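You operate a simulated robot arm through the tools that you are given. There is no shell and no other tool. Be economical: measure what you need, move in short steps, check, and stop when the job is done.

You are at the controls of a simulated two-armed robot. One attempt, no reset.

TASK
Pick up the A black-banded pipe from the top of the pipe vise with one hand, pass it to the other hand and put it on the top of the lamp table.

It is judged by the outcome, as a careful person would: the job done as asked, and still so three seconds after it is handed in. It fails if anything else is knocked over, pushed out of place, dropped, spilled or broken.

THE ROBOT
Two 7-joint arms with two-finger parallel grippers on one trunk, on a base that drives. Base frame: it is fixed to the floor where the robot stands at the start and does not move with it; the origin is under the middle of the robot, x ahead of it, y to its left, z up. Readings come in m, rad, newtons and seconds.
The left shoulder is at the start at [0.07, 0.177, 1.17], the right one opposite. With the tool pointing down near the work surface each hand reaches from about 0.3 to 0.74 m from the robot's upright axis, wherever it stands, measured 20 degrees to its own side. Places, roughly: top of the lamp table [4.8, -0.1, 0.8]. Payload 3.43 kg a hand.
Tool frame (each hand has its own): the origin (TCP) lies between the finger pads and is the grasp point; the fingertips stand 0.03 m ahead of it; z points along the fingers, y is the line along which they close. The gripper opens to 0.094 m. The fingers are 0.028 m wide and 0.01 m thick; the gripper's body (0.05 by 0.096 m) begins 0.055 m behind the TCP.
Orientation is that of the tool frame in the base frame, as a unit quaternion [x, y, z, w]. With the fingers straight down and closing along the base's y, the tool's x points along the base's -x, its y along +y and its z along -z.

THE INTERFACE
- The arms move only by the tool drive_tool. It takes "left_deltas", "right_deltas" or both (then of equal length, played together; a hand with none holds still); each is a list of rows, each an object of numbers (a shift or turn left out is 0, a gripper value left out holds the last): "wx", "wy", "wz": the turn, a rotation vector about the tool's x, y, z in units of 8 degrees (1.0 is 8 degrees); "dx", "dy", "dz": the shift along the tool's x, y, z in units of 50 mm (1.0 is 50 mm); "hand": the finger opening in m, from 0 to 0.094. In form: [{"wx": .., "wy": .., "wz": .., "dx": .., "dy": .., "dz": .., "hand": ..}, ...]. A call has 1 to 20 rows; each row shifts and turns the commanded pose from where the row before left it, along the tool's axes as they then stand. A call with a number of a shift or a turn outside -1 to 1 is refused whole. Each row takes 0.2 s and may step no farther than 0.05 m and 0.15 rad from the row before; otherwise, or with a gripper value out of range, the whole call is refused. A pose out of reach is approached as far as the arm can. The call stops where the force on the tool passes 40 N (or 10 N more than at its start, if that is more) or the arm is blocked; 0.2 s more then pass. The fingers move at their own pace (about 0.153 m/s each) and stop on an object; they squeeze with about 28 N. The grip force told is the motor's: it shows also when the fingers shut on nothing. Time passes only in rows, and 0.2 s behind the last, so rows that do not move let the fingers close. The reply holds the time, the measured pose of the TCP, the force on the tool along the base axes, the opening and the grip force, in the units named above and with some noise, with the torque about the TCP (base axes, N m) and any sound that the robot's microphone picked up.
- Cameras (640 x 400 px; columns grow to the right, rows downward): "scene" is now at [0.1359, 0.0031, 1.4819]; the picture's right is [0.04, -1.00, 0.00], its down [-0.64, -0.03, -0.77] and it looks along [0.76, 0.03, -0.64] (base axes); focal length 266 px, centre (320, 200). "left" rides on the left gripper at [0.076, -0.014, -0.102] in its tool frame; the picture's right is [0.18, 0.98, 0.00], its down [-0.75, 0.14, -0.64] and it looks along [-0.63, 0.12, 0.77] (tool axes); focal length 243 px, centre (320, 200). "right" rides on the right gripper at [0.076, 0.014, -0.103] in its tool frame; the picture's right is [-0.18, 0.98, 0.00], its down [-0.75, -0.14, -0.64] and it looks along [-0.63, -0.12, 0.77] (tool axes); focal length 243 px, centre (320, 200).
- camera(camera): a new picture of that camera. No time passes.
- slide_trunk(by): slides the trunk up (or, below 0, down) by that many m; the arms and the scene camera ride with it, the base frame stays. It gives what a move gives, with no picture.
- base_move(legs): drives the robot by 1 to 6 legs, each [ahead, turn to the left] in m and rad, along the robot's own axes; the way and the turn of a leg run together, so that a leg with both is an arc; at most 1.5 m and 3.142 rad a leg. The arms and the cameras ride along, it lands a little off, and it stops where it bumps. It gives what a move gives.
- pan_tilt(pan, tilt): turns the head with the scene camera to pan (to the left, within 1.501 rad either way) and tilt (down, from -0.506 to 1.204), counted from straight ahead of the robot. It gives what a move gives.
- probe_pixels(camera, pixels): for up to 12 pixels [column, row] of the newest picture of that camera ("zoom" is the newest enlarged one), the place [x, y, z] in the base frame of the surface seen there, good to about 0.002 m. No time passes.
- enlarge(camera, box): a new picture of the part [left, top, right, bottom] of that camera's present view, enlarged. No time passes.
- finish_job(): hands the job in; it is judged then, once.

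Go step by step. Measure first, check grasps and placings, and put right what went wrong. The budget is 80 turns and 62 pictures, counting those below and the enlarged ones. Unless the task says otherwise, let go and move clear before handing in, and close with one line.

The tools are called by a JSON object that holds its "method" and its "body". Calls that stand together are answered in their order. drive_tool: Moves the arms, as the interface text tells. Its arguments: {"type":"object","properties":{"left_deltas":{"type":"array"},"right_deltas":{"type":"array"}},"required":[]} The other tools are called the same way: slide_trunk (by) slides the trunk up or down; base_move (legs) drives the base; pan_tilt (pan, tilt) turns the head that bears the scene camera; camera (camera) takes a picture; probe_pixels (camera, pixels) gives the place of the surface under pixels of a picture; enlarge (camera, box) takes an enlarged picture of a part of a camera's view; finish_job () hands the job in.

At the start:

```text
time: 0.0
left_eef_pos: [0.4969, 0.3127, 1.1332]
left_tcp_rot: [0.0, 1.0, 0.0, 0.0]
left_wrist_force: [-0.5, 0.8, 0.5]
left_ft_torque: [-0.02, 0.01, -0.01]
left_grip_width: 0.0938
left_finger_force: 0.1
right_eef_pos: [0.4782, -0.1013, 1.1233]
right_tcp_rot: [0.001, 1.0, 0.001, 0.0]
right_wrist_force: [-0.2, -1.1, 0.7]
right_ft_torque: [-0.04, -0.02, -0.04]
right_grip_width: 0.0941
right_finger_force: 0.0
trunk travel left (down, up): [-0.75, 0.09]
robot x, y, heading: [0.0028, -0.0013, 0.002]
head pan, tilt: [0.044, 0.698]
```

scene: 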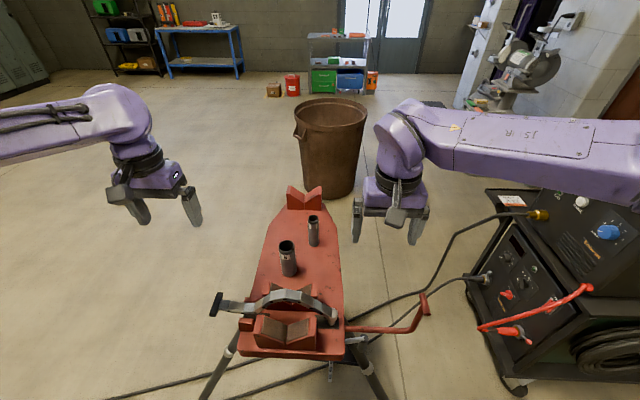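
right: 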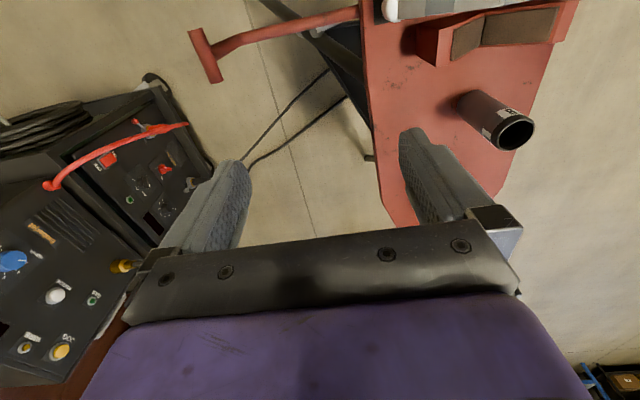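
left: 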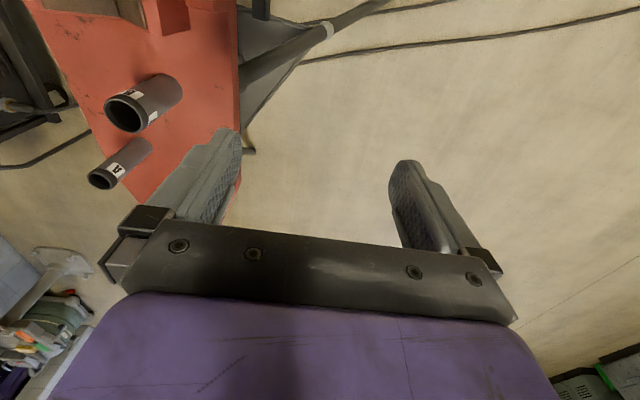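

Two pipes stand on the vise, at scene pixels (288,258) and (314,230). I'll enlarge them to read the labels and bands.

{"method": "enlarge", "body": {"camera": "scene", "box": [250, 190, 350, 290]}}

{"method": "enlarge", "body": {"camera": "left", "box": [70, 50, 210, 200]}}

{"method": "enlarge", "body": {"camera": "right", "box": [440, 70, 560, 170]}}

```text
4.00 times, centred on (300, 240) of scene
```

zoom: 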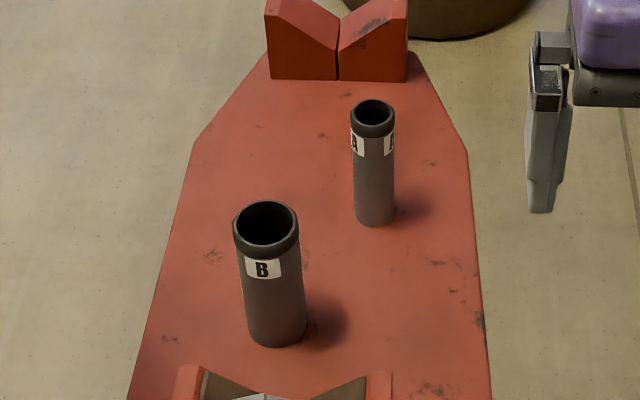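

```text
2.67 times, centred on (140, 125) of left
```

zoom: 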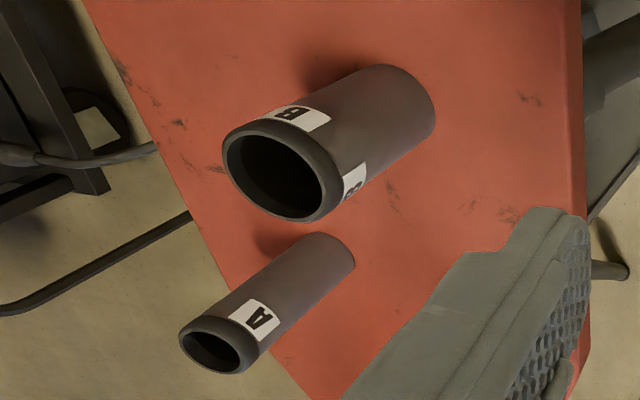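

```text
4.00 times, centred on (500, 120) of right
```

zoom: 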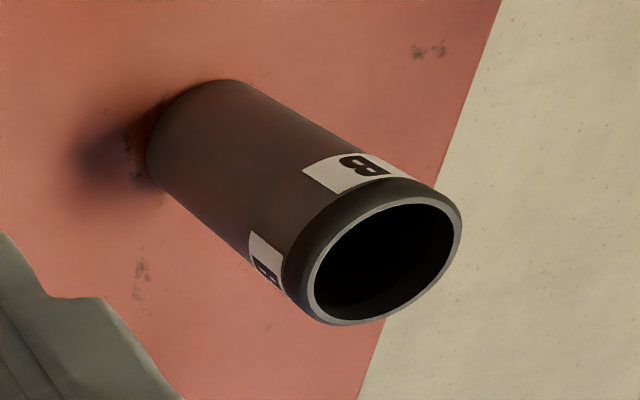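

Label A is the thin, farther pipe at scene (313,230). I'll measure it, pipe B and the vise surface.

{"method": "probe_pixels", "body": {"camera": "scene", "pixels": [[313, 222], [313, 216], [308.5, 219], [318, 219], [313.5, 235], [313.7, 244], [313.7, 249], [287, 254], [288.5, 275], [305, 205], [335, 250], [280, 240]]}}

{"method": "pan_tilt", "body": {"pan": 0.0, "tilt": 0.15}}

{"method": "camera", "body": {"camera": "scene"}}

```text
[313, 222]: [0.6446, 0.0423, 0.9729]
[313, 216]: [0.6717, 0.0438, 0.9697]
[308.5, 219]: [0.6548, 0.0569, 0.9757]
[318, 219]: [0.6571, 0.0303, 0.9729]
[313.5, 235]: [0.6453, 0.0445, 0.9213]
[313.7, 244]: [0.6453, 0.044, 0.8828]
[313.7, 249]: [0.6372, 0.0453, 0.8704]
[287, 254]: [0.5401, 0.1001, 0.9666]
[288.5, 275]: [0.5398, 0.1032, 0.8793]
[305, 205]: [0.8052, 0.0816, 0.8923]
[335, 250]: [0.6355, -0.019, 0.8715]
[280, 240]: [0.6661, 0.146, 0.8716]
```

```text
time: 1.0
left_eef_pos: [0.4968, 0.3121, 1.1332]
left_tcp_rot: [0.001, 1.0, 0.0, 0.0]
left_wrist_force: [0.0, 0.4, 1.5]
left_ft_torque: [-0.01, -0.01, -0.01]
left_grip_width: 0.0941
left_finger_force: 0.0
right_eef_pos: [0.4779, -0.1001, 1.1238]
right_tcp_rot: [0.001, 1.0, 0.0, -0.001]
right_wrist_force: [-0.7, 0.3, 0.2]
right_ft_torque: [0.01, -0.01, -0.01]
right_grip_width: 0.0942
right_finger_force: 0.1
trunk travel left (down, up): [-0.75, 0.09]
robot x, y, heading: [0.0018, -0.0023, -0.004]
head pan, tilt: [0.0, 0.15]
```

```text
55 pictures are left
```

scene: 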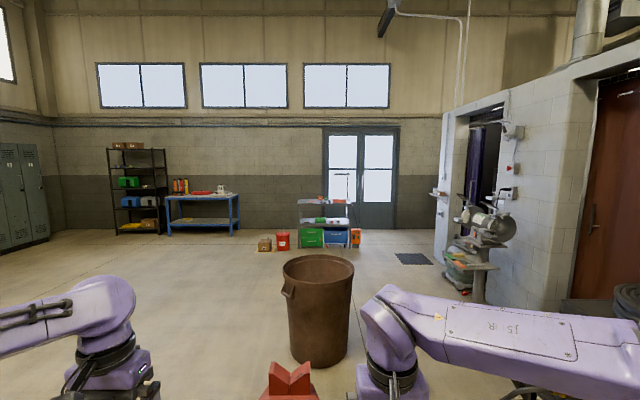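

Pipe A stands at about (0.658, 0.044), z 0.871–0.975, diameter about 28 mm. My plan is a horizontal grasp with the right hand low on the pipe, then the left hand takes it from the top and places it. First I'll measure the obstacles and the cart ahead at (325,205).

{"method": "probe_pixels", "body": {"camera": "scene", "pixels": [[320, 199], [302, 200], [348, 201], [325, 220], [200, 194], [318, 262], [284, 290], [318, 360], [480, 262], [282, 240]]}}

{"method": "enlarge", "body": {"camera": "scene", "box": [280, 160, 376, 256]}}

{"method": "pan_tilt", "body": {"pan": -0.3, "tilt": 0.8}}

{"method": "camera", "body": {"camera": "scene"}}

```text
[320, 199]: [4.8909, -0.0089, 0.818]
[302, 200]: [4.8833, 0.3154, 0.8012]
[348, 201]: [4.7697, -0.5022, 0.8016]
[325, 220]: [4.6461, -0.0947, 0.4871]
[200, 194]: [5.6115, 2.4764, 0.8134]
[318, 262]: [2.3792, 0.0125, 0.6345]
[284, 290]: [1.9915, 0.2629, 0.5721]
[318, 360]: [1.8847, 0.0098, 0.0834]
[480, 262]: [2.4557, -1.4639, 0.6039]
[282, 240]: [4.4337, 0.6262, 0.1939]
```

```text
4.17 times, centred on (328, 208) of scene
```

zoom: 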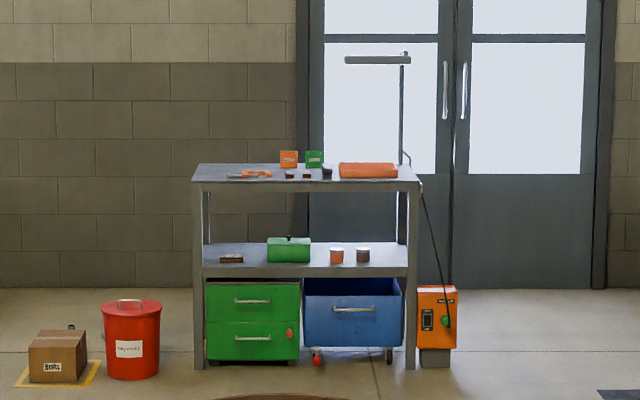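

```text
time: 2.0
left_eef_pos: [0.4975, 0.3116, 1.1332]
left_tcp_rot: [0.0, 1.0, 0.0, 0.0]
left_wrist_force: [-0.3, 0.9, 0.0]
left_ft_torque: [-0.03, -0.02, 0.03]
left_grip_width: 0.0939
left_finger_force: 0.1
right_eef_pos: [0.4799, -0.1017, 1.1239]
right_tcp_rot: [0.001, 1.0, 0.0, 0.0]
right_wrist_force: [-0.2, 0.3, 0.0]
right_ft_torque: [0.03, -0.03, -0.04]
right_grip_width: 0.0938
right_finger_force: 0.0
trunk travel left (down, up): [-0.75, 0.09]
robot x, y, heading: [0.0, 0.0025, -0.002]
head pan, tilt: [-0.3, 0.799]
```

```text
53 pictures are left
```

scene: 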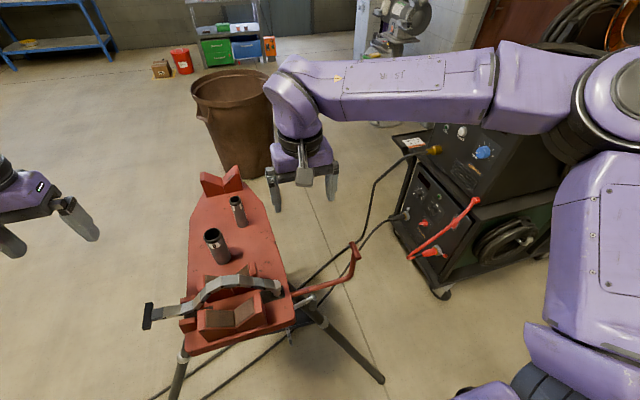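

{"method": "probe_pixels", "body": {"camera": "scene", "pixels": [[354, 248], [400, 205], [470, 205], [425, 145], [265, 215], [270, 240], [395, 140], [436, 292], [240, 195], [148, 318], [275, 290], [220, 283]]}}

```text
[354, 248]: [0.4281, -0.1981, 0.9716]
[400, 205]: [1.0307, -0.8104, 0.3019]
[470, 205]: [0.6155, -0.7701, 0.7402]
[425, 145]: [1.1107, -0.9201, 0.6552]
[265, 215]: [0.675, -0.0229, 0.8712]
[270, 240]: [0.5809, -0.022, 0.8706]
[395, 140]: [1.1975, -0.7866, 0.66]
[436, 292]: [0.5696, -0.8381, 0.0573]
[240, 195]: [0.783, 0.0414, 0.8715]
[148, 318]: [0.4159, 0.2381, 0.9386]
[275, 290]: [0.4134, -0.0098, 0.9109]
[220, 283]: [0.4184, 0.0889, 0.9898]
```

The vise handle is at (0.43, -0.20, 0.97) and would crowd a side grasp. So the left hand will pick the pipe vertically by its top end, and the right hand will later take the lower part. I'm moving the left hand above pipe A and the right hand aside.

{"method": "drive_tool", "body": {"left_deltas": [{"dx": -0.402, "dy": -0.67, "dz": 0.0825}, {"dx": -0.402, "dy": -0.67, "dz": 0.0825}, {"dx": -0.402, "dy": -0.67, "dz": 0.0825}, {"dx": -0.402, "dy": -0.67, "dz": 0.0825}, {"dx": -0.402, "dy": -0.67, "dz": 0.0825}, {"dx": -0.402, "dy": -0.67, "dz": 0.0825}, {"dx": -0.402, "dy": -0.67, "dz": 0.0825}, {"dx": -0.402, "dy": -0.67, "dz": 0.0825}], "right_deltas": [{"dy": -0.7}, {"dy": -0.7}, {"dy": -0.7}, {"dy": -0.7}, {"dy": -0.7}, {}, {}, {}]}}

{"method": "camera", "body": {"camera": "left"}}

```text
time: 3.8
left_eef_pos: [0.655, 0.0486, 1.0972]
left_tcp_rot: [0.0, 1.0, 0.001, -0.001]
left_wrist_force: [0.2, 0.0, -0.4]
left_ft_torque: [0.03, 0.03, -0.01]
left_grip_width: 0.0942
left_finger_force: 0.0
left hand out of reach, approached as far as the arm can: row 8
right_eef_pos: [0.479, -0.2552, 1.122]
right_tcp_rot: [0.001, 1.0, 0.001, -0.001]
right_wrist_force: [1.2, 0.7, -1.0]
right_ft_torque: [0.01, 0.0, 0.01]
right_grip_width: 0.0942
right_finger_force: 0.0
right hand out of reach, approached as far as the arm can: row 5
trunk travel left (down, up): [-0.75, 0.09]
robot x, y, heading: [-0.0011, 0.001, 0.001]
head pan, tilt: [-0.3, 0.799]
```

```text
52 pictures are left
```

left: 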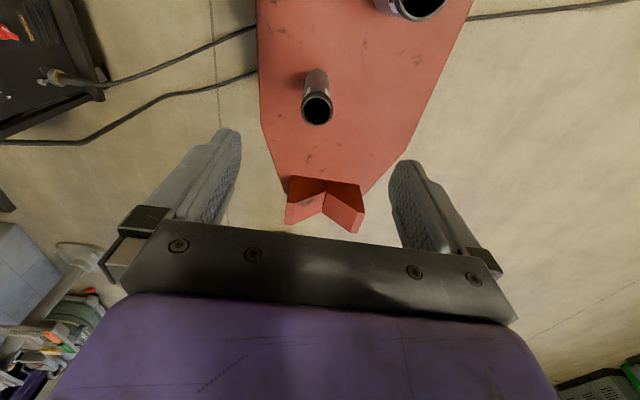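

The left hand is over pipe A, which appears at (317,95) in the left view, and y is about 4 mm off. The arm is near its reach limit, so I'll descend partway with a small correction and check.

{"method": "drive_tool", "body": {"left_deltas": [{"dz": 0.5, "dy": -0.05}, {"dz": 0.5, "dy": -0.04}, {"dz": 0.3}, {}]}}

{"method": "camera", "body": {"camera": "left"}}

```text
time: 4.8
left_eef_pos: [0.6588, 0.0446, 1.0353]
left_tcp_rot: [0.0, 1.0, 0.001, -0.002]
left_wrist_force: [0.9, -0.2, 0.0]
left_ft_torque: [0.01, 0.02, -0.03]
left_grip_width: 0.0942
left_finger_force: 0.0
left hand out of reach, approached as far as the arm can: row 2
right_eef_pos: [0.4769, -0.2531, 1.1236]
right_tcp_rot: [0.001, 1.0, 0.0, 0.0]
right_wrist_force: [-0.9, 0.1, 0.0]
right_ft_torque: [-0.02, 0.0, -0.03]
right_grip_width: 0.0939
right_finger_force: 0.0
trunk travel left (down, up): [-0.75, 0.09]
robot x, y, heading: [0.0013, 0.0004, -0.0]
head pan, tilt: [-0.3, 0.799]
```

```text
51 pictures are left
```

left: 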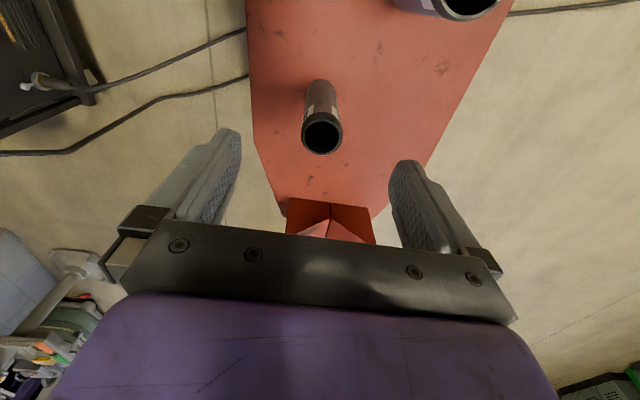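

The pipe rim at (322,135) is centred between the fingers. I'll continue down to TCP z ≈ 0.970 so that only the top of the pipe is gripped.

{"method": "drive_tool", "body": {"left_deltas": [{"dz": 0.4}, {"dz": 0.4}, {"dz": 0.3}, {"dz": 0.2}, {}]}}

{"method": "camera", "body": {"camera": "left"}}

{"method": "camera", "body": {"camera": "scene"}}

```text
time: 6.0
left_eef_pos: [0.6617, 0.0439, 0.9693]
left_tcp_rot: [0.0, 1.0, 0.001, -0.001]
left_wrist_force: [0.5, 0.4, -0.3]
left_ft_torque: [0.0, -0.01, -0.02]
left_grip_width: 0.0943
left_finger_force: 0.1
left hand out of reach, approached as far as the arm can: row 1
right_eef_pos: [0.4773, -0.2525, 1.1228]
right_tcp_rot: [0.001, 1.0, 0.001, 0.0]
right_wrist_force: [-0.1, -0.1, 1.4]
right_ft_torque: [0.03, -0.02, 0.0]
right_grip_width: 0.094
right_finger_force: 0.3
trunk travel left (down, up): [-0.75, 0.09]
robot x, y, heading: [0.0, 0.0001, 0.001]
head pan, tilt: [-0.3, 0.799]
```

```text
50 pictures are left
```

left: 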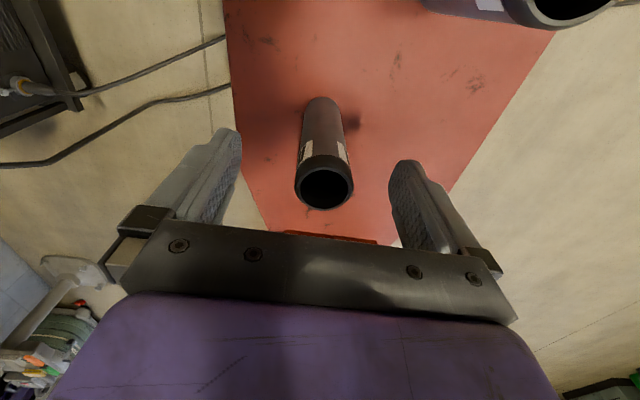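

```text
49 pictures are left
```

scene: 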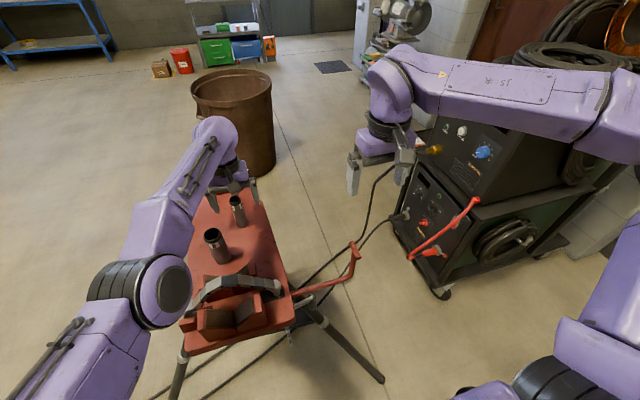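

The pipe is between the fingers at (325,180), so I'll close the left hand.

{"method": "drive_tool", "body": {"left_deltas": [{"hand": 0.05}, {"hand": 0.0}, {}, {}]}}

{"method": "camera", "body": {"camera": "left"}}

```text
time: 7.0
left_eef_pos: [0.6611, 0.0458, 0.9701]
left_tcp_rot: [0.0, 1.0, 0.0, -0.002]
left_wrist_force: [0.1, 0.5, 0.2]
left_ft_torque: [0.05, -0.01, 0.01]
left_grip_width: 0.0293
left_finger_force: 28.2
right_eef_pos: [0.4777, -0.2524, 1.1235]
right_tcp_rot: [0.001, 1.0, 0.001, 0.0]
right_wrist_force: [0.3, -0.1, 0.5]
right_ft_torque: [0.0, 0.02, 0.0]
right_grip_width: 0.0941
right_finger_force: 0.1
trunk travel left (down, up): [-0.75, 0.09]
robot x, y, heading: [-0.0011, -0.0035, 0.001]
head pan, tilt: [-0.3, 0.799]
```

```text
48 pictures are left
```

left: 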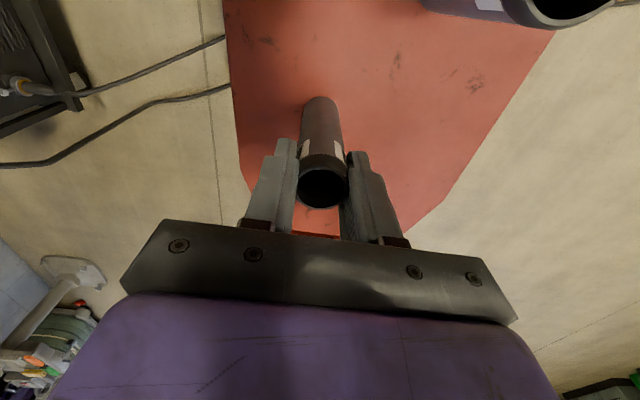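

The grip is firm at 29 mm opening and 28 N. I'll lift straight up, then bring the pipe back toward the middle.

{"method": "drive_tool", "body": {"left_deltas": [{"dz": -0.3}, {"dz": -0.6}, {"dz": -0.8}, {"dz": -0.8}, {"dz": -0.8}, {"dz": -0.7}, {"dx": 0.5, "dy": 0.25}, {"dx": 0.6, "dy": 0.3}, {"dx": 0.6, "dy": 0.3}, {"dx": 0.5, "dy": 0.25}, {}]}}

{"method": "camera", "body": {"camera": "scene"}}

```text
time: 9.4
left_eef_pos: [0.5377, 0.1218, 1.1433]
left_tcp_rot: [0.0, 1.0, 0.0, 0.001]
left_wrist_force: [0.3, 0.2, -0.9]
left_ft_torque: [0.02, 0.01, 0.01]
left_grip_width: 0.029
left_finger_force: 27.9
left hand out of reach, approached as far as the arm can: row 3, 4, 5, 6
right_eef_pos: [0.4789, -0.2519, 1.1224]
right_tcp_rot: [0.001, 1.0, 0.001, -0.001]
right_wrist_force: [-0.1, -0.3, -0.3]
right_ft_torque: [-0.01, 0.02, 0.03]
right_grip_width: 0.0942
right_finger_force: 0.0
trunk travel left (down, up): [-0.75, 0.09]
robot x, y, heading: [-0.0002, -0.0003, 0.001]
head pan, tilt: [-0.3, 0.799]
```

```text
47 pictures are left
```

scene: 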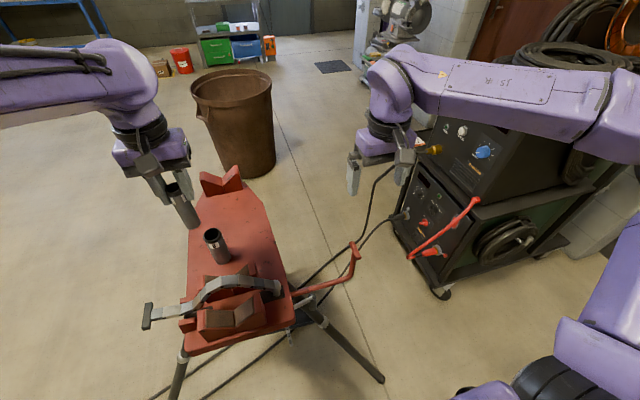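

The left hand holds the pipe at (0.538, 0.122) with the pipe bottom near z 1.044. I'll yaw the right hand by +60° in place, then pitch its fingers up toward the pipe.

{"method": "drive_tool", "body": {"right_deltas": [{"wz": -0.9375}, {"wz": -0.9375}, {"wz": -0.9375}, {"wz": -0.9375}, {"wz": -0.9375}, {"wz": -0.9375}, {"wz": -0.9375}, {"wz": -0.9375}, {}]}}

{"method": "drive_tool", "body": {"right_deltas": [{"wy": -0.9375}, {"wy": -0.9375}, {"wy": -0.9375}, {"wy": -0.9375}, {"wy": -0.9375}, {"wy": -0.9375}, {"wy": -0.9375}, {"wy": -0.9375}, {}]}}

{"method": "camera", "body": {"camera": "scene"}}

```text
time: 11.4
left_eef_pos: [0.5368, 0.1218, 1.144]
left_tcp_rot: [0.0, 1.0, 0.0, 0.002]
left_wrist_force: [-0.6, -0.2, -1.8]
left_ft_torque: [0.01, 0.03, 0.04]
left_grip_width: 0.0295
left_finger_force: 27.8
right_eef_pos: [0.4776, -0.2527, 1.1227]
right_tcp_rot: [0.001, 1.0, 0.001, 0.001]
right_wrist_force: [0.1, -1.0, -1.1]
right_ft_torque: [0.0, 0.01, 0.05]
right_grip_width: 0.0941
right_finger_force: 0.0
right hand out of reach, approached as far as the arm can: row 1, 2, 3, 4, 5, 6, 7, 8
trunk travel left (down, up): [-0.75, 0.09]
robot x, y, heading: [-0.002, 0.0037, 0.001]
head pan, tilt: [-0.3, 0.799]
```

```text
time: 13.4
left_eef_pos: [0.5364, 0.1225, 1.1446]
left_tcp_rot: [0.0, 1.0, 0.0, 0.0]
left_wrist_force: [0.2, 0.1, -0.6]
left_ft_torque: [0.0, -0.01, 0.02]
left_grip_width: 0.0291
left_finger_force: 27.5
right_eef_pos: [0.4841, -0.2511, 1.1248]
right_tcp_rot: [0.001, 0.867, 0.001, 0.499]
right_wrist_force: [0.4, 0.6, 0.0]
right_ft_torque: [-0.02, 0.01, 0.03]
right_grip_width: 0.0941
right_finger_force: 0.1
right hand out of reach, approached as far as the arm can: row 8
trunk travel left (down, up): [-0.75, 0.09]
robot x, y, heading: [0.0025, -0.001, 0.003]
head pan, tilt: [-0.3, 0.799]
```

```text
46 pictures are left
```

scene: 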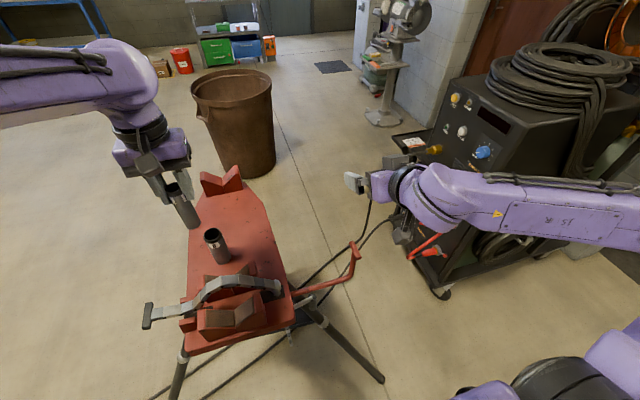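

The yaw was unreachable while pointing down, but the pitch worked and the right hand now points forward at 30° below horizontal. I'll yaw it left in this pose.

{"method": "drive_tool", "body": {"right_deltas": [{"wx": -0.866, "wz": -0.5}, {"wx": -0.866, "wz": -0.5}, {"wx": -0.866, "wz": -0.5}, {"wx": -0.866, "wz": -0.5}, {"wx": -0.866, "wz": -0.5}, {}]}}

```text
time: 14.8
left_eef_pos: [0.5368, 0.1221, 1.1443]
left_tcp_rot: [0.0, 1.0, 0.0, 0.0]
left_wrist_force: [-0.3, -1.0, -1.6]
left_ft_torque: [0.05, 0.0, -0.04]
left_grip_width: 0.0291
left_finger_force: 27.8
right_eef_pos: [0.4806, -0.2611, 1.1205]
right_tcp_rot: [-0.205, 0.84, 0.123, 0.487]
right_wrist_force: [-0.5, -0.2, -0.4]
right_ft_torque: [-0.02, 0.03, 0.0]
right_grip_width: 0.0942
right_finger_force: 0.1
right hand out of reach, approached as far as the arm can: row 4, 5
trunk travel left (down, up): [-0.75, 0.09]
robot x, y, heading: [0.0002, 0.0012, -0.002]
head pan, tilt: [-0.3, 0.799]
```

The right hand is yawed about 27° and pointing 30° down. I'll move the left hand slightly out to give room, and bring the right hand toward the middle.

{"method": "drive_tool", "body": {"left_deltas": [{"dx": -0.6}, {"dx": -0.6}, {"dx": -0.6}, {}, {}, {}, {}, {}], "right_deltas": [{"dx": -0.297, "dy": 0.62, "dz": 0.457}, {"dx": -0.297, "dy": 0.62, "dz": 0.457}, {"dx": -0.297, "dy": 0.62, "dz": 0.457}, {"dx": -0.297, "dy": 0.62, "dz": 0.457}, {"dx": -0.297, "dy": 0.62, "dz": 0.457}, {"dx": -0.297, "dy": 0.62, "dz": 0.457}, {"dx": -0.297, "dy": 0.62, "dz": 0.457}, {}]}}

{"method": "drive_tool", "body": {"right_deltas": [{"wx": -0.866, "wz": -0.5}, {"wx": -0.866, "wz": -0.5}, {"wx": -0.866, "wz": -0.5}, {"wx": -0.433, "wz": -0.25}, {}]}}

{"method": "camera", "body": {"camera": "scene"}}

{"method": "camera", "body": {"camera": "right"}}

```text
time: 16.6
left_eef_pos: [0.6263, 0.1213, 1.1442]
left_tcp_rot: [0.0, 1.0, 0.001, 0.001]
left_wrist_force: [0.4, -0.1, -2.3]
left_ft_torque: [-0.04, 0.02, -0.01]
left_grip_width: 0.029
left_finger_force: 28.3
right_eef_pos: [0.55, 0.0174, 1.1338]
right_tcp_rot: [-0.204, 0.84, 0.123, 0.488]
right_wrist_force: [-0.3, 0.9, -0.6]
right_ft_torque: [0.02, 0.03, 0.0]
right_grip_width: 0.0938
right_finger_force: 0.1
trunk travel left (down, up): [-0.75, 0.09]
robot x, y, heading: [-0.0003, -0.0013, 0.002]
head pan, tilt: [-0.3, 0.799]
```

```text
time: 17.8
left_eef_pos: [0.6265, 0.1215, 1.1445]
left_tcp_rot: [0.0, 1.0, 0.0, 0.0]
left_wrist_force: [-0.2, 0.1, -2.4]
left_ft_torque: [-0.01, 0.01, -0.02]
left_grip_width: 0.0292
left_finger_force: 27.5
right_eef_pos: [0.548, 0.0206, 1.1332]
right_tcp_rot: [-0.403, 0.764, 0.237, 0.444]
right_wrist_force: [0.0, -0.5, -0.1]
right_ft_torque: [-0.02, 0.01, -0.01]
right_grip_width: 0.0939
right_finger_force: 0.1
trunk travel left (down, up): [-0.75, 0.09]
robot x, y, heading: [0.0027, 0.0028, -0.003]
head pan, tilt: [-0.3, 0.799]
```

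```text
45 pictures are left
```

scene: 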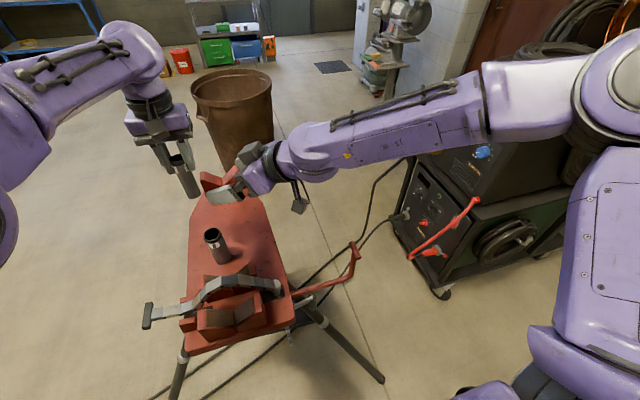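

```text
44 pictures are left
```

right: 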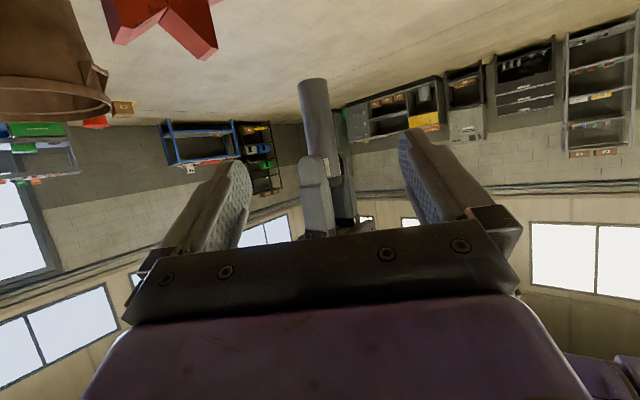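

The right camera sees the pipe upside down at (318,120), centred between the fingers. I'll measure it precisely.

{"method": "probe_pixels", "body": {"camera": "right", "pixels": [[312, 84], [300, 85], [326, 85], [316, 105], [319, 125], [321, 145], [313, 165], [314, 180], [338, 170], [312, 230]]}}

```text
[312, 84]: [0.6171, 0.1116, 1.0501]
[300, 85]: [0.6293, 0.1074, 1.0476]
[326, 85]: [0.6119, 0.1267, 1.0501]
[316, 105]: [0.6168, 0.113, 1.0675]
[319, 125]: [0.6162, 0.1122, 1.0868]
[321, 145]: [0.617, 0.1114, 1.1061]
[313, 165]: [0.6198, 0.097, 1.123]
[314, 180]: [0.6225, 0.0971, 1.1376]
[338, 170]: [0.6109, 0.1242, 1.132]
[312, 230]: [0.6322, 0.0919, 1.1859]
```

The pipe axis is at (0.625, 0.1235), its bottom is at about 1.046 and the left fingertips are at about 1.115. I'll advance the right hand along its fingers to z ≈ 1.081 on the pipe.

{"method": "drive_tool", "body": {"right_deltas": [{"dx": -0.385, "dy": -0.1}, {"dz": 0.6}, {"dz": 0.6}, {"dz": 0.5}, {"dz": 0.3}, {}]}}

{"method": "camera", "body": {"camera": "right"}}

```text
time: 19.2
left_eef_pos: [0.6274, 0.122, 1.1441]
left_tcp_rot: [0.0, 1.0, -0.001, -0.001]
left_wrist_force: [0.2, 0.4, -1.5]
left_ft_torque: [0.01, 0.01, -0.01]
left_grip_width: 0.0291
left_finger_force: 27.9
right_eef_pos: [0.6081, 0.0949, 1.0998]
right_tcp_rot: [-0.403, 0.764, 0.237, 0.444]
right_wrist_force: [-0.7, 0.6, 0.6]
right_ft_torque: [0.0, 0.01, 0.0]
right_grip_width: 0.0941
right_finger_force: 0.1
trunk travel left (down, up): [-0.75, 0.09]
robot x, y, heading: [0.002, -0.0015, -0.007]
head pan, tilt: [-0.3, 0.799]
```

```text
43 pictures are left
```

right: 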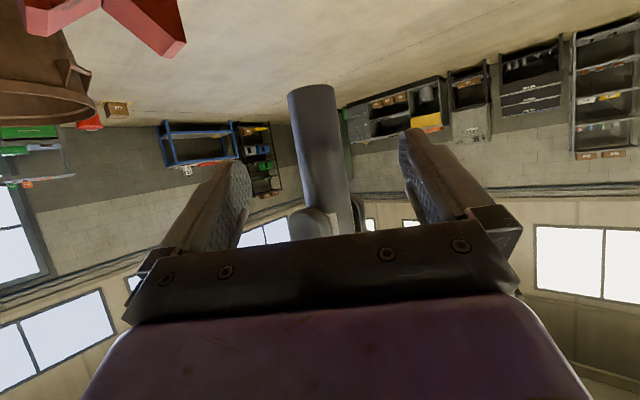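

It is on line with about 38 mm left to go. I'll advance and close gently on the pipe.

{"method": "drive_tool", "body": {"right_deltas": [{"dz": 0.4, "dy": 0.04}, {"dz": 0.36}, {}]}}

{"method": "camera", "body": {"camera": "right"}}

{"method": "enlarge", "body": {"camera": "scene", "box": [110, 90, 290, 220]}}

```text
time: 20.0
left_eef_pos: [0.6279, 0.1241, 1.1438]
left_tcp_rot: [-0.002, 1.0, 0.002, 0.001]
left_wrist_force: [22.3, 15.4, -9.9]
left_ft_torque: [0.13, 0.05, 0.44]
left_grip_width: 0.0292
left_finger_force: 28.3
right_eef_pos: [0.623, 0.1236, 1.0825]
right_tcp_rot: [-0.403, 0.764, 0.237, 0.445]
right_wrist_force: [-23.1, -14.8, 9.2]
right_ft_torque: [0.83, -1.48, -0.51]
right_grip_width: 0.0938
right_finger_force: 0.0
trunk travel left (down, up): [-0.75, 0.09]
robot x, y, heading: [0.0032, -0.0016, -0.003]
head pan, tilt: [-0.3, 0.799]
```

```text
42 pictures are left
```

right: 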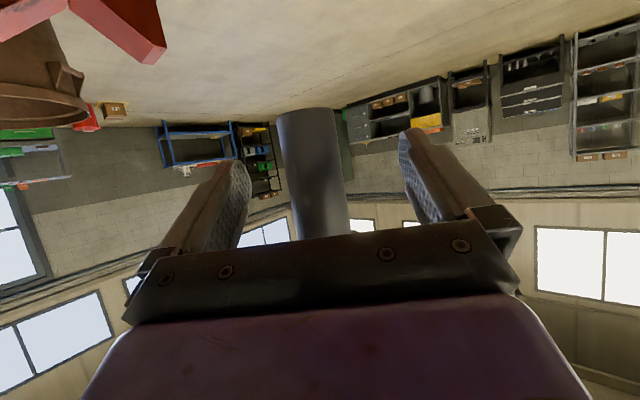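

```text
3.08 times, centred on (200, 155) of scene
```

zoom: 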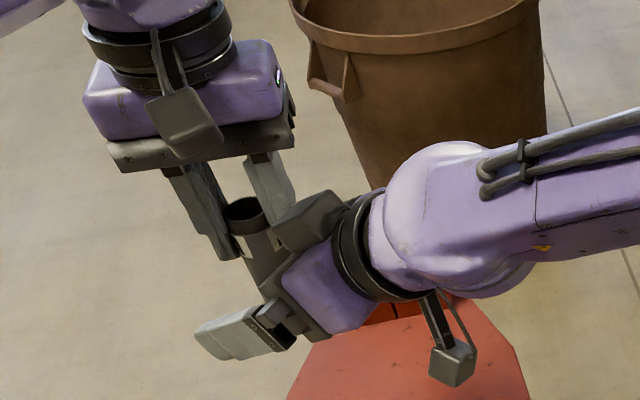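

The contact forces are about 28 N: the right palm's block touches the left finger at zoom (300,200). I'll back off 15 mm, since the pads still overlap the pipe well, and recheck.

{"method": "drive_tool", "body": {"right_deltas": [{"dz": -0.3}, {}]}}

{"method": "enlarge", "body": {"camera": "scene", "box": [110, 90, 290, 220]}}

{"method": "camera", "body": {"camera": "right"}}

```text
time: 20.6
left_eef_pos: [0.6275, 0.1222, 1.1437]
left_tcp_rot: [0.001, 1.0, 0.0, 0.0]
left_wrist_force: [0.1, -1.1, -1.3]
left_ft_torque: [0.0, -0.01, 0.02]
left_grip_width: 0.029
left_finger_force: 28.5
right_eef_pos: [0.6172, 0.1147, 1.0896]
right_tcp_rot: [-0.403, 0.764, 0.237, 0.445]
right_wrist_force: [-0.4, 0.8, 0.0]
right_ft_torque: [-0.05, 0.04, 0.03]
right_grip_width: 0.0938
right_finger_force: 0.1
trunk travel left (down, up): [-0.75, 0.09]
robot x, y, heading: [0.0012, 0.0032, 0.002]
head pan, tilt: [-0.3, 0.799]
```

```text
3.08 times, centred on (200, 155) of scene
```

zoom: 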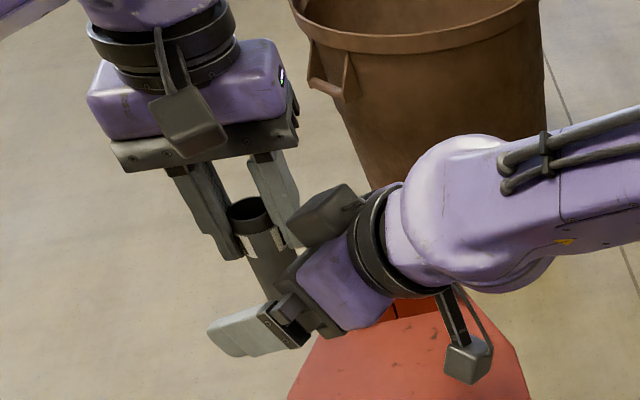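

```text
39 pictures are left
```

right: 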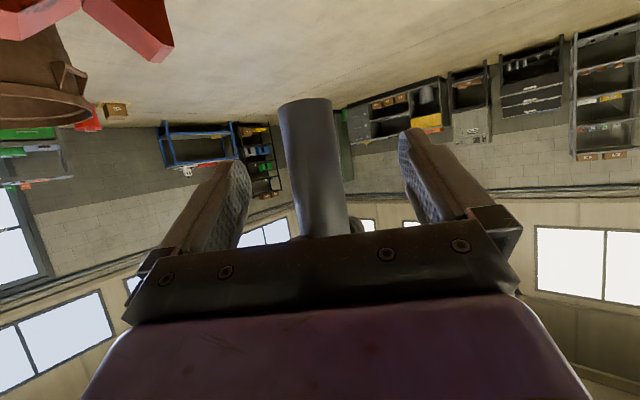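

Contact is gone, and the pipe at (318,170) lies centred between the right fingers. I'll close the right hand.

{"method": "drive_tool", "body": {"right_deltas": [{"hand": 0.05}, {"hand": 0.0}, {}, {}]}}

{"method": "camera", "body": {"camera": "right"}}

```text
time: 21.6
left_eef_pos: [0.6269, 0.1241, 1.1443]
left_tcp_rot: [0.001, 1.0, 0.0, -0.001]
left_wrist_force: [-18.3, 5.2, 3.2]
left_ft_torque: [0.2, 0.69, -0.17]
left_grip_width: 0.0292
left_finger_force: 28.0
right_eef_pos: [0.618, 0.1124, 1.0894]
right_tcp_rot: [-0.401, 0.765, 0.236, 0.445]
right_wrist_force: [18.5, -5.4, -3.2]
right_ft_torque: [0.05, 0.34, -0.11]
right_grip_width: 0.0312
right_finger_force: 27.9
trunk travel left (down, up): [-0.75, 0.09]
robot x, y, heading: [0.0014, -0.0014, -0.006]
head pan, tilt: [-0.3, 0.799]
```

```text
38 pictures are left
```

right: 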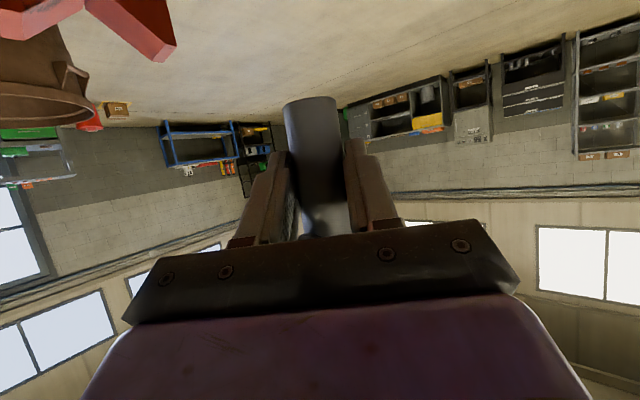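

The right hand grips, but there is 18 N of side load, so it is off-centre by a few mm. I'll shift the right hand 3 mm along its -y to relieve it.

{"method": "drive_tool", "body": {"right_deltas": [{"dy": -0.06}, {}]}}

```text
time: 22.2
left_eef_pos: [0.6265, 0.1226, 1.1442]
left_tcp_rot: [-0.001, 1.0, 0.0, -0.001]
left_wrist_force: [1.2, 9.3, -4.5]
left_ft_torque: [0.29, 0.06, -0.1]
left_grip_width: 0.0289
left_finger_force: 27.6
right_eef_pos: [0.6185, 0.1124, 1.0892]
right_tcp_rot: [-0.403, 0.764, 0.238, 0.445]
right_wrist_force: [-1.5, -8.3, 2.6]
right_ft_torque: [0.23, -0.1, 0.02]
right_grip_width: 0.0307
right_finger_force: 28.0
trunk travel left (down, up): [-0.75, 0.09]
robot x, y, heading: [0.0015, -0.0013, 0.0]
head pan, tilt: [-0.3, 0.799]
```

The load is relieved. I'll open the left hand only slightly, because the right palm block is beside its finger, and lower the right hand with the pipe straight down out of it.

{"method": "drive_tool", "body": {"left_deltas": [{"hand": 0.042}, {}, {}]}}

{"method": "camera", "body": {"camera": "right"}}

{"method": "enlarge", "body": {"camera": "scene", "box": [110, 90, 290, 220]}}

```text
time: 23.0
left_eef_pos: [0.6274, 0.1221, 1.1443]
left_tcp_rot: [0.0, 1.0, 0.0, 0.001]
left_wrist_force: [0.2, -0.8, 0.2]
left_ft_torque: [0.01, -0.02, 0.03]
left_grip_width: 0.0421
left_finger_force: 0.1
right_eef_pos: [0.6189, 0.1124, 1.0889]
right_tcp_rot: [-0.403, 0.764, 0.237, 0.444]
right_wrist_force: [0.2, 0.6, -0.3]
right_ft_torque: [-0.04, -0.01, 0.0]
right_grip_width: 0.0289
right_finger_force: 28.3
trunk travel left (down, up): [-0.75, 0.09]
robot x, y, heading: [-0.0045, 0.0004, 0.003]
head pan, tilt: [-0.3, 0.799]
```

```text
37 pictures are left
```

right: 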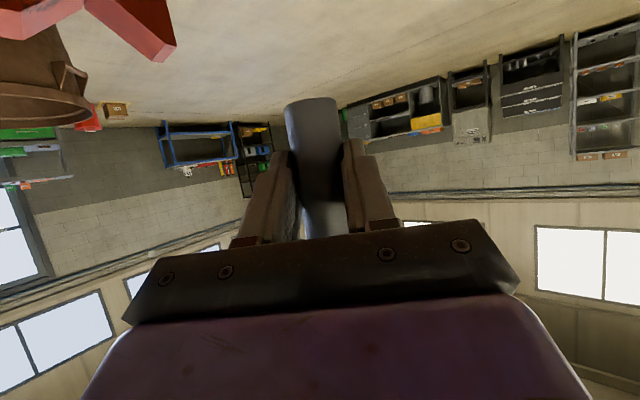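

```text
3.08 times, centred on (200, 155) of scene
```

zoom: 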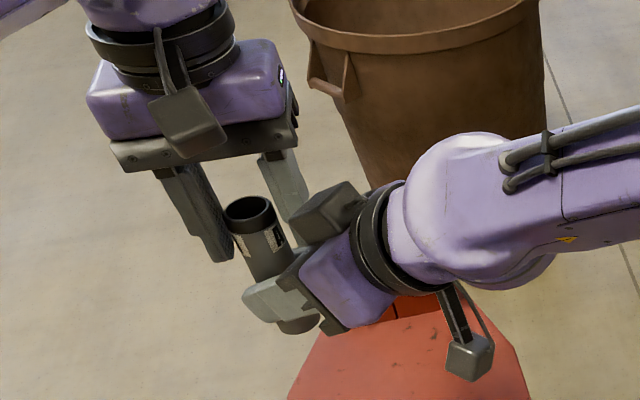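

The right hand alone now holds the pipe at 29 mm and 28 N. I'll lower it 6 cm clear of the left hand, then move the left hand away to its side.

{"method": "drive_tool", "body": {"right_deltas": [{"dx": 0.346, "dz": 0.2}, {"dx": 0.346, "dz": 0.2}, {"dx": 0.346, "dz": 0.2}, {}, {}, {}, {}, {}, {}], "left_deltas": [{}, {}, {}, {}, {"dy": 0.6}, {"dy": 0.8}, {"dy": 0.8}, {"dy": 0.8}, {"dx": 0.8}]}}

{"method": "camera", "body": {"camera": "scene"}}

{"method": "camera", "body": {"camera": "left"}}

```text
time: 25.0
left_eef_pos: [0.5846, 0.2698, 1.1456]
left_tcp_rot: [-0.001, 1.0, 0.0, 0.001]
left_wrist_force: [-0.4, -0.6, -0.4]
left_ft_torque: [0.01, -0.01, 0.0]
left_grip_width: 0.0419
left_finger_force: 0.0
right_eef_pos: [0.6172, 0.1123, 1.0308]
right_tcp_rot: [-0.403, 0.764, 0.236, 0.446]
right_wrist_force: [-1.0, 0.2, -0.2]
right_ft_torque: [-0.02, 0.01, -0.03]
right_grip_width: 0.0293
right_finger_force: 28.0
trunk travel left (down, up): [-0.75, 0.09]
robot x, y, heading: [-0.0002, -0.0012, -0.002]
head pan, tilt: [-0.3, 0.799]
```

```text
35 pictures are left
```

scene: 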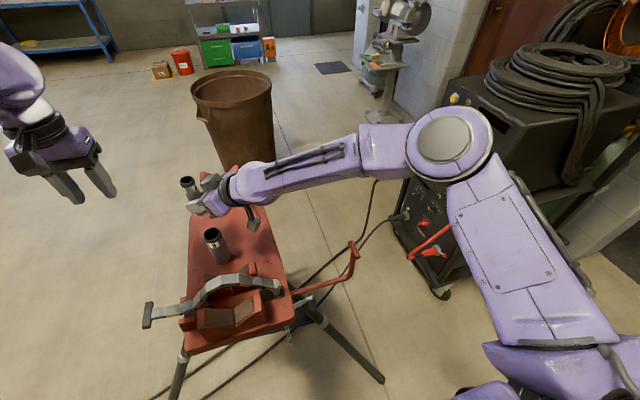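

```text
34 pictures are left
```

left: 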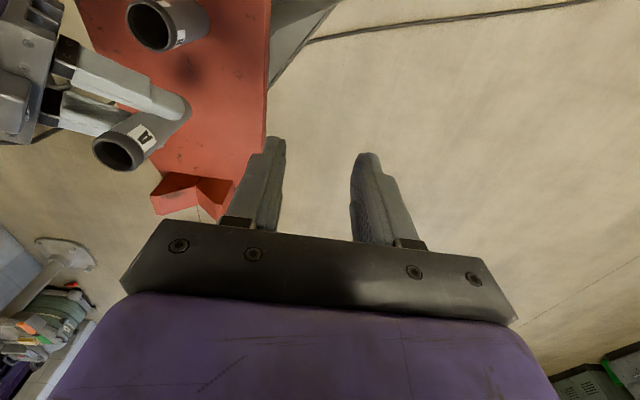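

The handover worked: A is in the right hand, visible at (120,150) in the left view, and B is untouched. I'll raise the right hand, retract it toward the body and undo half of its yaw.

{"method": "drive_tool", "body": {"right_deltas": [{"dx": -0.69, "dz": -0.4}, {"dx": -0.69, "dz": -0.4}, {"dx": -0.35, "dz": -0.2}, {"dx": 0.446, "dy": -0.04, "dz": -0.772}, {"dx": 0.446, "dy": -0.04, "dz": -0.772}, {"dx": 0.446, "dy": -0.04, "dz": -0.772}, {"dx": 0.446, "dy": -0.04, "dz": -0.772}, {"dx": 0.446, "dy": -0.04, "dz": -0.772}, {"wx": 0.866, "wz": 0.5}, {"wx": 0.866, "wz": 0.5}, {"wx": 0.866, "wz": 0.5}, {"wx": 0.433, "wz": 0.25}, {}]}}

{"method": "pan_tilt", "body": {"pan": 0.9, "tilt": 0.6}}

{"method": "camera", "body": {"camera": "scene"}}

{"method": "camera", "body": {"camera": "right"}}

```text
time: 27.8
left_eef_pos: [0.5881, 0.2726, 1.1441]
left_tcp_rot: [0.001, 1.0, 0.0, 0.001]
left_wrist_force: [0.4, 0.1, -0.3]
left_ft_torque: [0.0, -0.02, -0.02]
left_grip_width: 0.0419
left_finger_force: 0.1
right_eef_pos: [0.5027, -0.08, 1.1264]
right_tcp_rot: [-0.205, 0.84, 0.124, 0.488]
right_wrist_force: [0.0, -0.5, -2.3]
right_ft_torque: [-0.02, 0.03, 0.04]
right_grip_width: 0.0292
right_finger_force: 28.5
trunk travel left (down, up): [-0.75, 0.09]
robot x, y, heading: [0.004, 0.0008, 0.001]
head pan, tilt: [-0.3, 0.799]
```

```text
time: 29.2
left_eef_pos: [0.5874, 0.2717, 1.1434]
left_tcp_rot: [0.0, 1.0, 0.0, 0.0]
left_wrist_force: [0.5, -1.2, -0.3]
left_ft_torque: [-0.01, -0.03, 0.02]
left_grip_width: 0.0418
left_finger_force: 0.1
right_eef_pos: [0.5012, -0.0778, 1.1272]
right_tcp_rot: [-0.206, 0.84, 0.124, 0.486]
right_wrist_force: [-1.1, 0.3, -1.4]
right_ft_torque: [0.0, 0.03, -0.01]
right_grip_width: 0.0294
right_finger_force: 28.0
trunk travel left (down, up): [-0.75, 0.09]
robot x, y, heading: [0.0022, -0.0026, 0.001]
head pan, tilt: [0.901, 0.6]
```

```text
33 pictures are left
```

scene: 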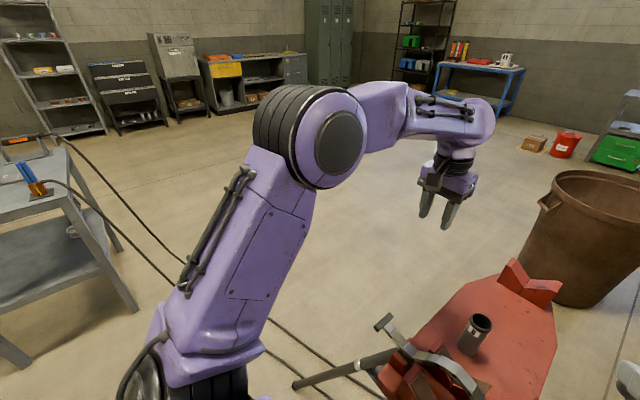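

```text
32 pictures are left
```

right: 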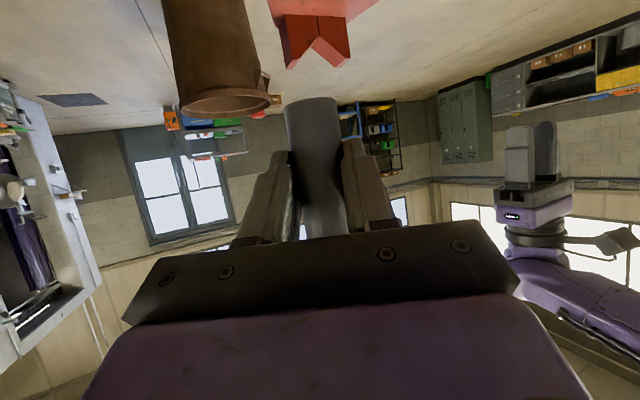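

There is a grey table on the left with cables on it, and cables run along the floor. I'll measure the free passage on the left.

{"method": "probe_pixels", "body": {"camera": "scene", "pixels": [[65, 150], [135, 310], [25, 365], [120, 220], [30, 195], [300, 385], [383, 322], [180, 285], [555, 290], [300, 345], [470, 160], [520, 270]]}}

{"method": "pan_tilt", "body": {"pan": 1.5, "tilt": 0.6}}

{"method": "camera", "body": {"camera": "scene"}}

```text
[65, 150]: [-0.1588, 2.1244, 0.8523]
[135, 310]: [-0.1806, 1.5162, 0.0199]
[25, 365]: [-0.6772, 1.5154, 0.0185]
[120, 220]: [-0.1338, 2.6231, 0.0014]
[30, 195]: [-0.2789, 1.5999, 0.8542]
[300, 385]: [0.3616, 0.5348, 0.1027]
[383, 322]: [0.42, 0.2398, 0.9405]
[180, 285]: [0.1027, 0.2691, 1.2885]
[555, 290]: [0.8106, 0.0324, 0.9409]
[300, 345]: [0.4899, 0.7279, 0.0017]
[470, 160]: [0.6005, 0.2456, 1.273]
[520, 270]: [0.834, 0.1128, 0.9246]
```

```text
time: 30.2
left_eef_pos: [0.5862, 0.2723, 1.1422]
left_tcp_rot: [0.0, 1.0, 0.0, -0.001]
left_wrist_force: [0.4, -0.4, 0.9]
left_ft_torque: [0.01, 0.03, -0.01]
left_grip_width: 0.0417
left_finger_force: 0.1
right_eef_pos: [0.5017, -0.078, 1.1266]
right_tcp_rot: [-0.206, 0.84, 0.124, 0.487]
right_wrist_force: [-0.4, -0.4, -2.7]
right_ft_torque: [0.02, 0.01, -0.02]
right_grip_width: 0.0286
right_finger_force: 28.0
trunk travel left (down, up): [-0.75, 0.09]
robot x, y, heading: [-0.0021, -0.0014, -0.003]
head pan, tilt: [1.499, 0.6]
```

```text
31 pictures are left
```

scene: 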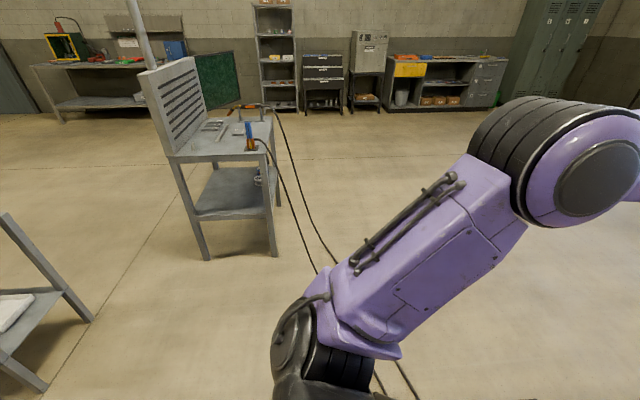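

The nearest table edge is at y≈1.5 (x < -0.13), and the vise foot is at about (0.36, 0.55). I'll probe the rack at lower left before backing up.

{"method": "probe_pixels", "body": {"camera": "scene", "pixels": [[88, 318], [40, 388], [10, 220], [20, 300], [275, 253], [205, 257], [272, 120], [180, 155], [320, 270], [410, 395]]}}

{"method": "pan_tilt", "body": {"pan": -1.5, "tilt": 0.7}}

{"method": "camera", "body": {"camera": "scene"}}

```text
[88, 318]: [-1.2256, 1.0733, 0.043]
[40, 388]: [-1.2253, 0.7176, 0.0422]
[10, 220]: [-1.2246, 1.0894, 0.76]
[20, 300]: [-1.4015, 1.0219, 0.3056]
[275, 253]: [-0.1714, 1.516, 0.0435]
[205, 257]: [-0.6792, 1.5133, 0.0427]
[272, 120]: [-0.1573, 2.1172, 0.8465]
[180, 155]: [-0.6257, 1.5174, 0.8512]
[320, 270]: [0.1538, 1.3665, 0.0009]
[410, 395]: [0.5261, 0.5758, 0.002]
```

```text
time: 32.8
left_eef_pos: [0.5872, 0.2724, 1.144]
left_tcp_rot: [-0.001, 1.0, 0.0, -0.001]
left_wrist_force: [-0.3, 0.3, 0.5]
left_ft_torque: [0.01, 0.01, 0.0]
left_grip_width: 0.042
left_finger_force: 0.1
right_eef_pos: [0.501, -0.0784, 1.1268]
right_tcp_rot: [-0.205, 0.84, 0.124, 0.487]
right_wrist_force: [-0.7, 0.9, -2.5]
right_ft_torque: [0.0, -0.01, 0.02]
right_grip_width: 0.0292
right_finger_force: 27.4
trunk travel left (down, up): [-0.75, 0.09]
robot x, y, heading: [-0.0024, -0.0022, 0.001]
head pan, tilt: [-1.499, 0.7]
```

```text
30 pictures are left
```

scene: 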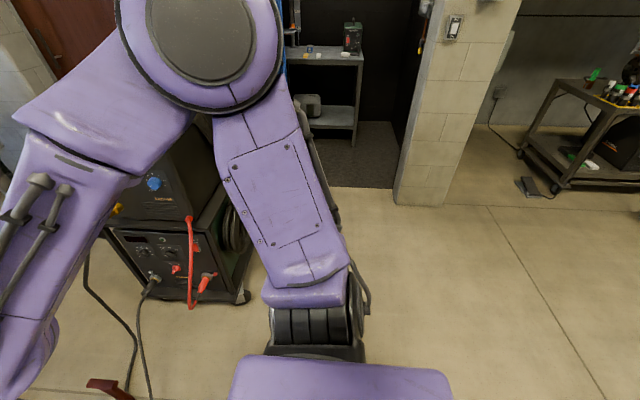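

The bench behind starts at x = -1.22 and the right side is open, so backing 0.3 m is safe. I'll then turn left and take the passage.

{"method": "base_move", "body": {"legs": [[-0.3, 0], [0, 1.28]]}}

{"method": "pan_tilt", "body": {"pan": 0.0, "tilt": 0.7}}

{"method": "camera", "body": {"camera": "scene"}}

```text
time: 38.0
left_eef_pos: [-0.396, 0.6393, 1.1437]
left_tcp_rot: [-0.601, 0.799, 0.0, 0.001]
left_wrist_force: [0.6, 0.6, 0.4]
left_ft_torque: [0.0, 0.01, -0.02]
left_grip_width: 0.042
left_finger_force: 0.0
right_eef_pos: [-0.0827, 0.4603, 1.1269]
right_tcp_rot: [0.668, -0.548, -0.392, -0.315]
right_wrist_force: [-0.7, -0.3, -1.6]
right_ft_torque: [0.01, 0.0, 0.02]
right_grip_width: 0.029
right_finger_force: 27.8
trunk travel left (down, up): [-0.75, 0.09]
robot x, y, heading: [-0.2938, -0.0009, 1.292]
head pan, tilt: [-1.499, 0.7]
```

```text
time: 39.6
left_eef_pos: [-0.3961, 0.6404, 1.1435]
left_tcp_rot: [-0.601, 0.799, 0.0, 0.0]
left_wrist_force: [0.2, -0.4, -0.4]
left_ft_torque: [0.04, 0.01, 0.0]
left_grip_width: 0.0421
left_finger_force: 0.0
right_eef_pos: [-0.0828, 0.4607, 1.1263]
right_tcp_rot: [0.669, -0.548, -0.391, -0.315]
right_wrist_force: [0.1, -0.2, -2.6]
right_ft_torque: [-0.04, 0.01, 0.01]
right_grip_width: 0.0289
right_finger_force: 28.3
trunk travel left (down, up): [-0.75, 0.09]
robot x, y, heading: [-0.2966, 0.0024, 1.293]
head pan, tilt: [0.0, 0.7]
```

```text
29 pictures are left
```

scene: 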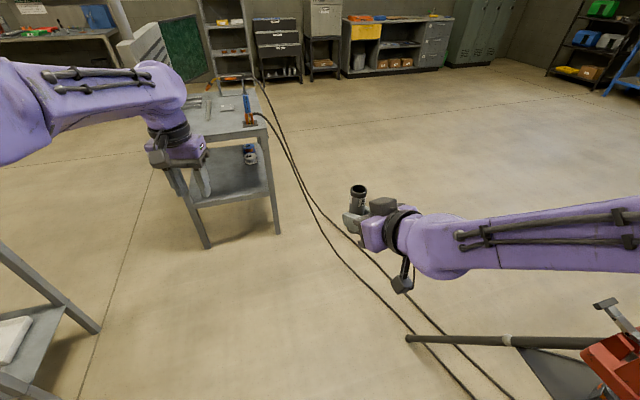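

The view ahead is clear. I'll check the vise foot at (410,340) and the table leg before driving.

{"method": "probe_pixels", "body": {"camera": "scene", "pixels": [[410, 340], [430, 340], [278, 232], [500, 342], [248, 95], [355, 190]]}}

```text
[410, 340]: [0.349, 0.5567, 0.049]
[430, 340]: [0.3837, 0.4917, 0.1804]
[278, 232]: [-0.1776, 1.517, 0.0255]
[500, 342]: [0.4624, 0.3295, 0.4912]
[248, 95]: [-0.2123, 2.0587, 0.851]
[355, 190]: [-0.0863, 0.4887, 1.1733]
```

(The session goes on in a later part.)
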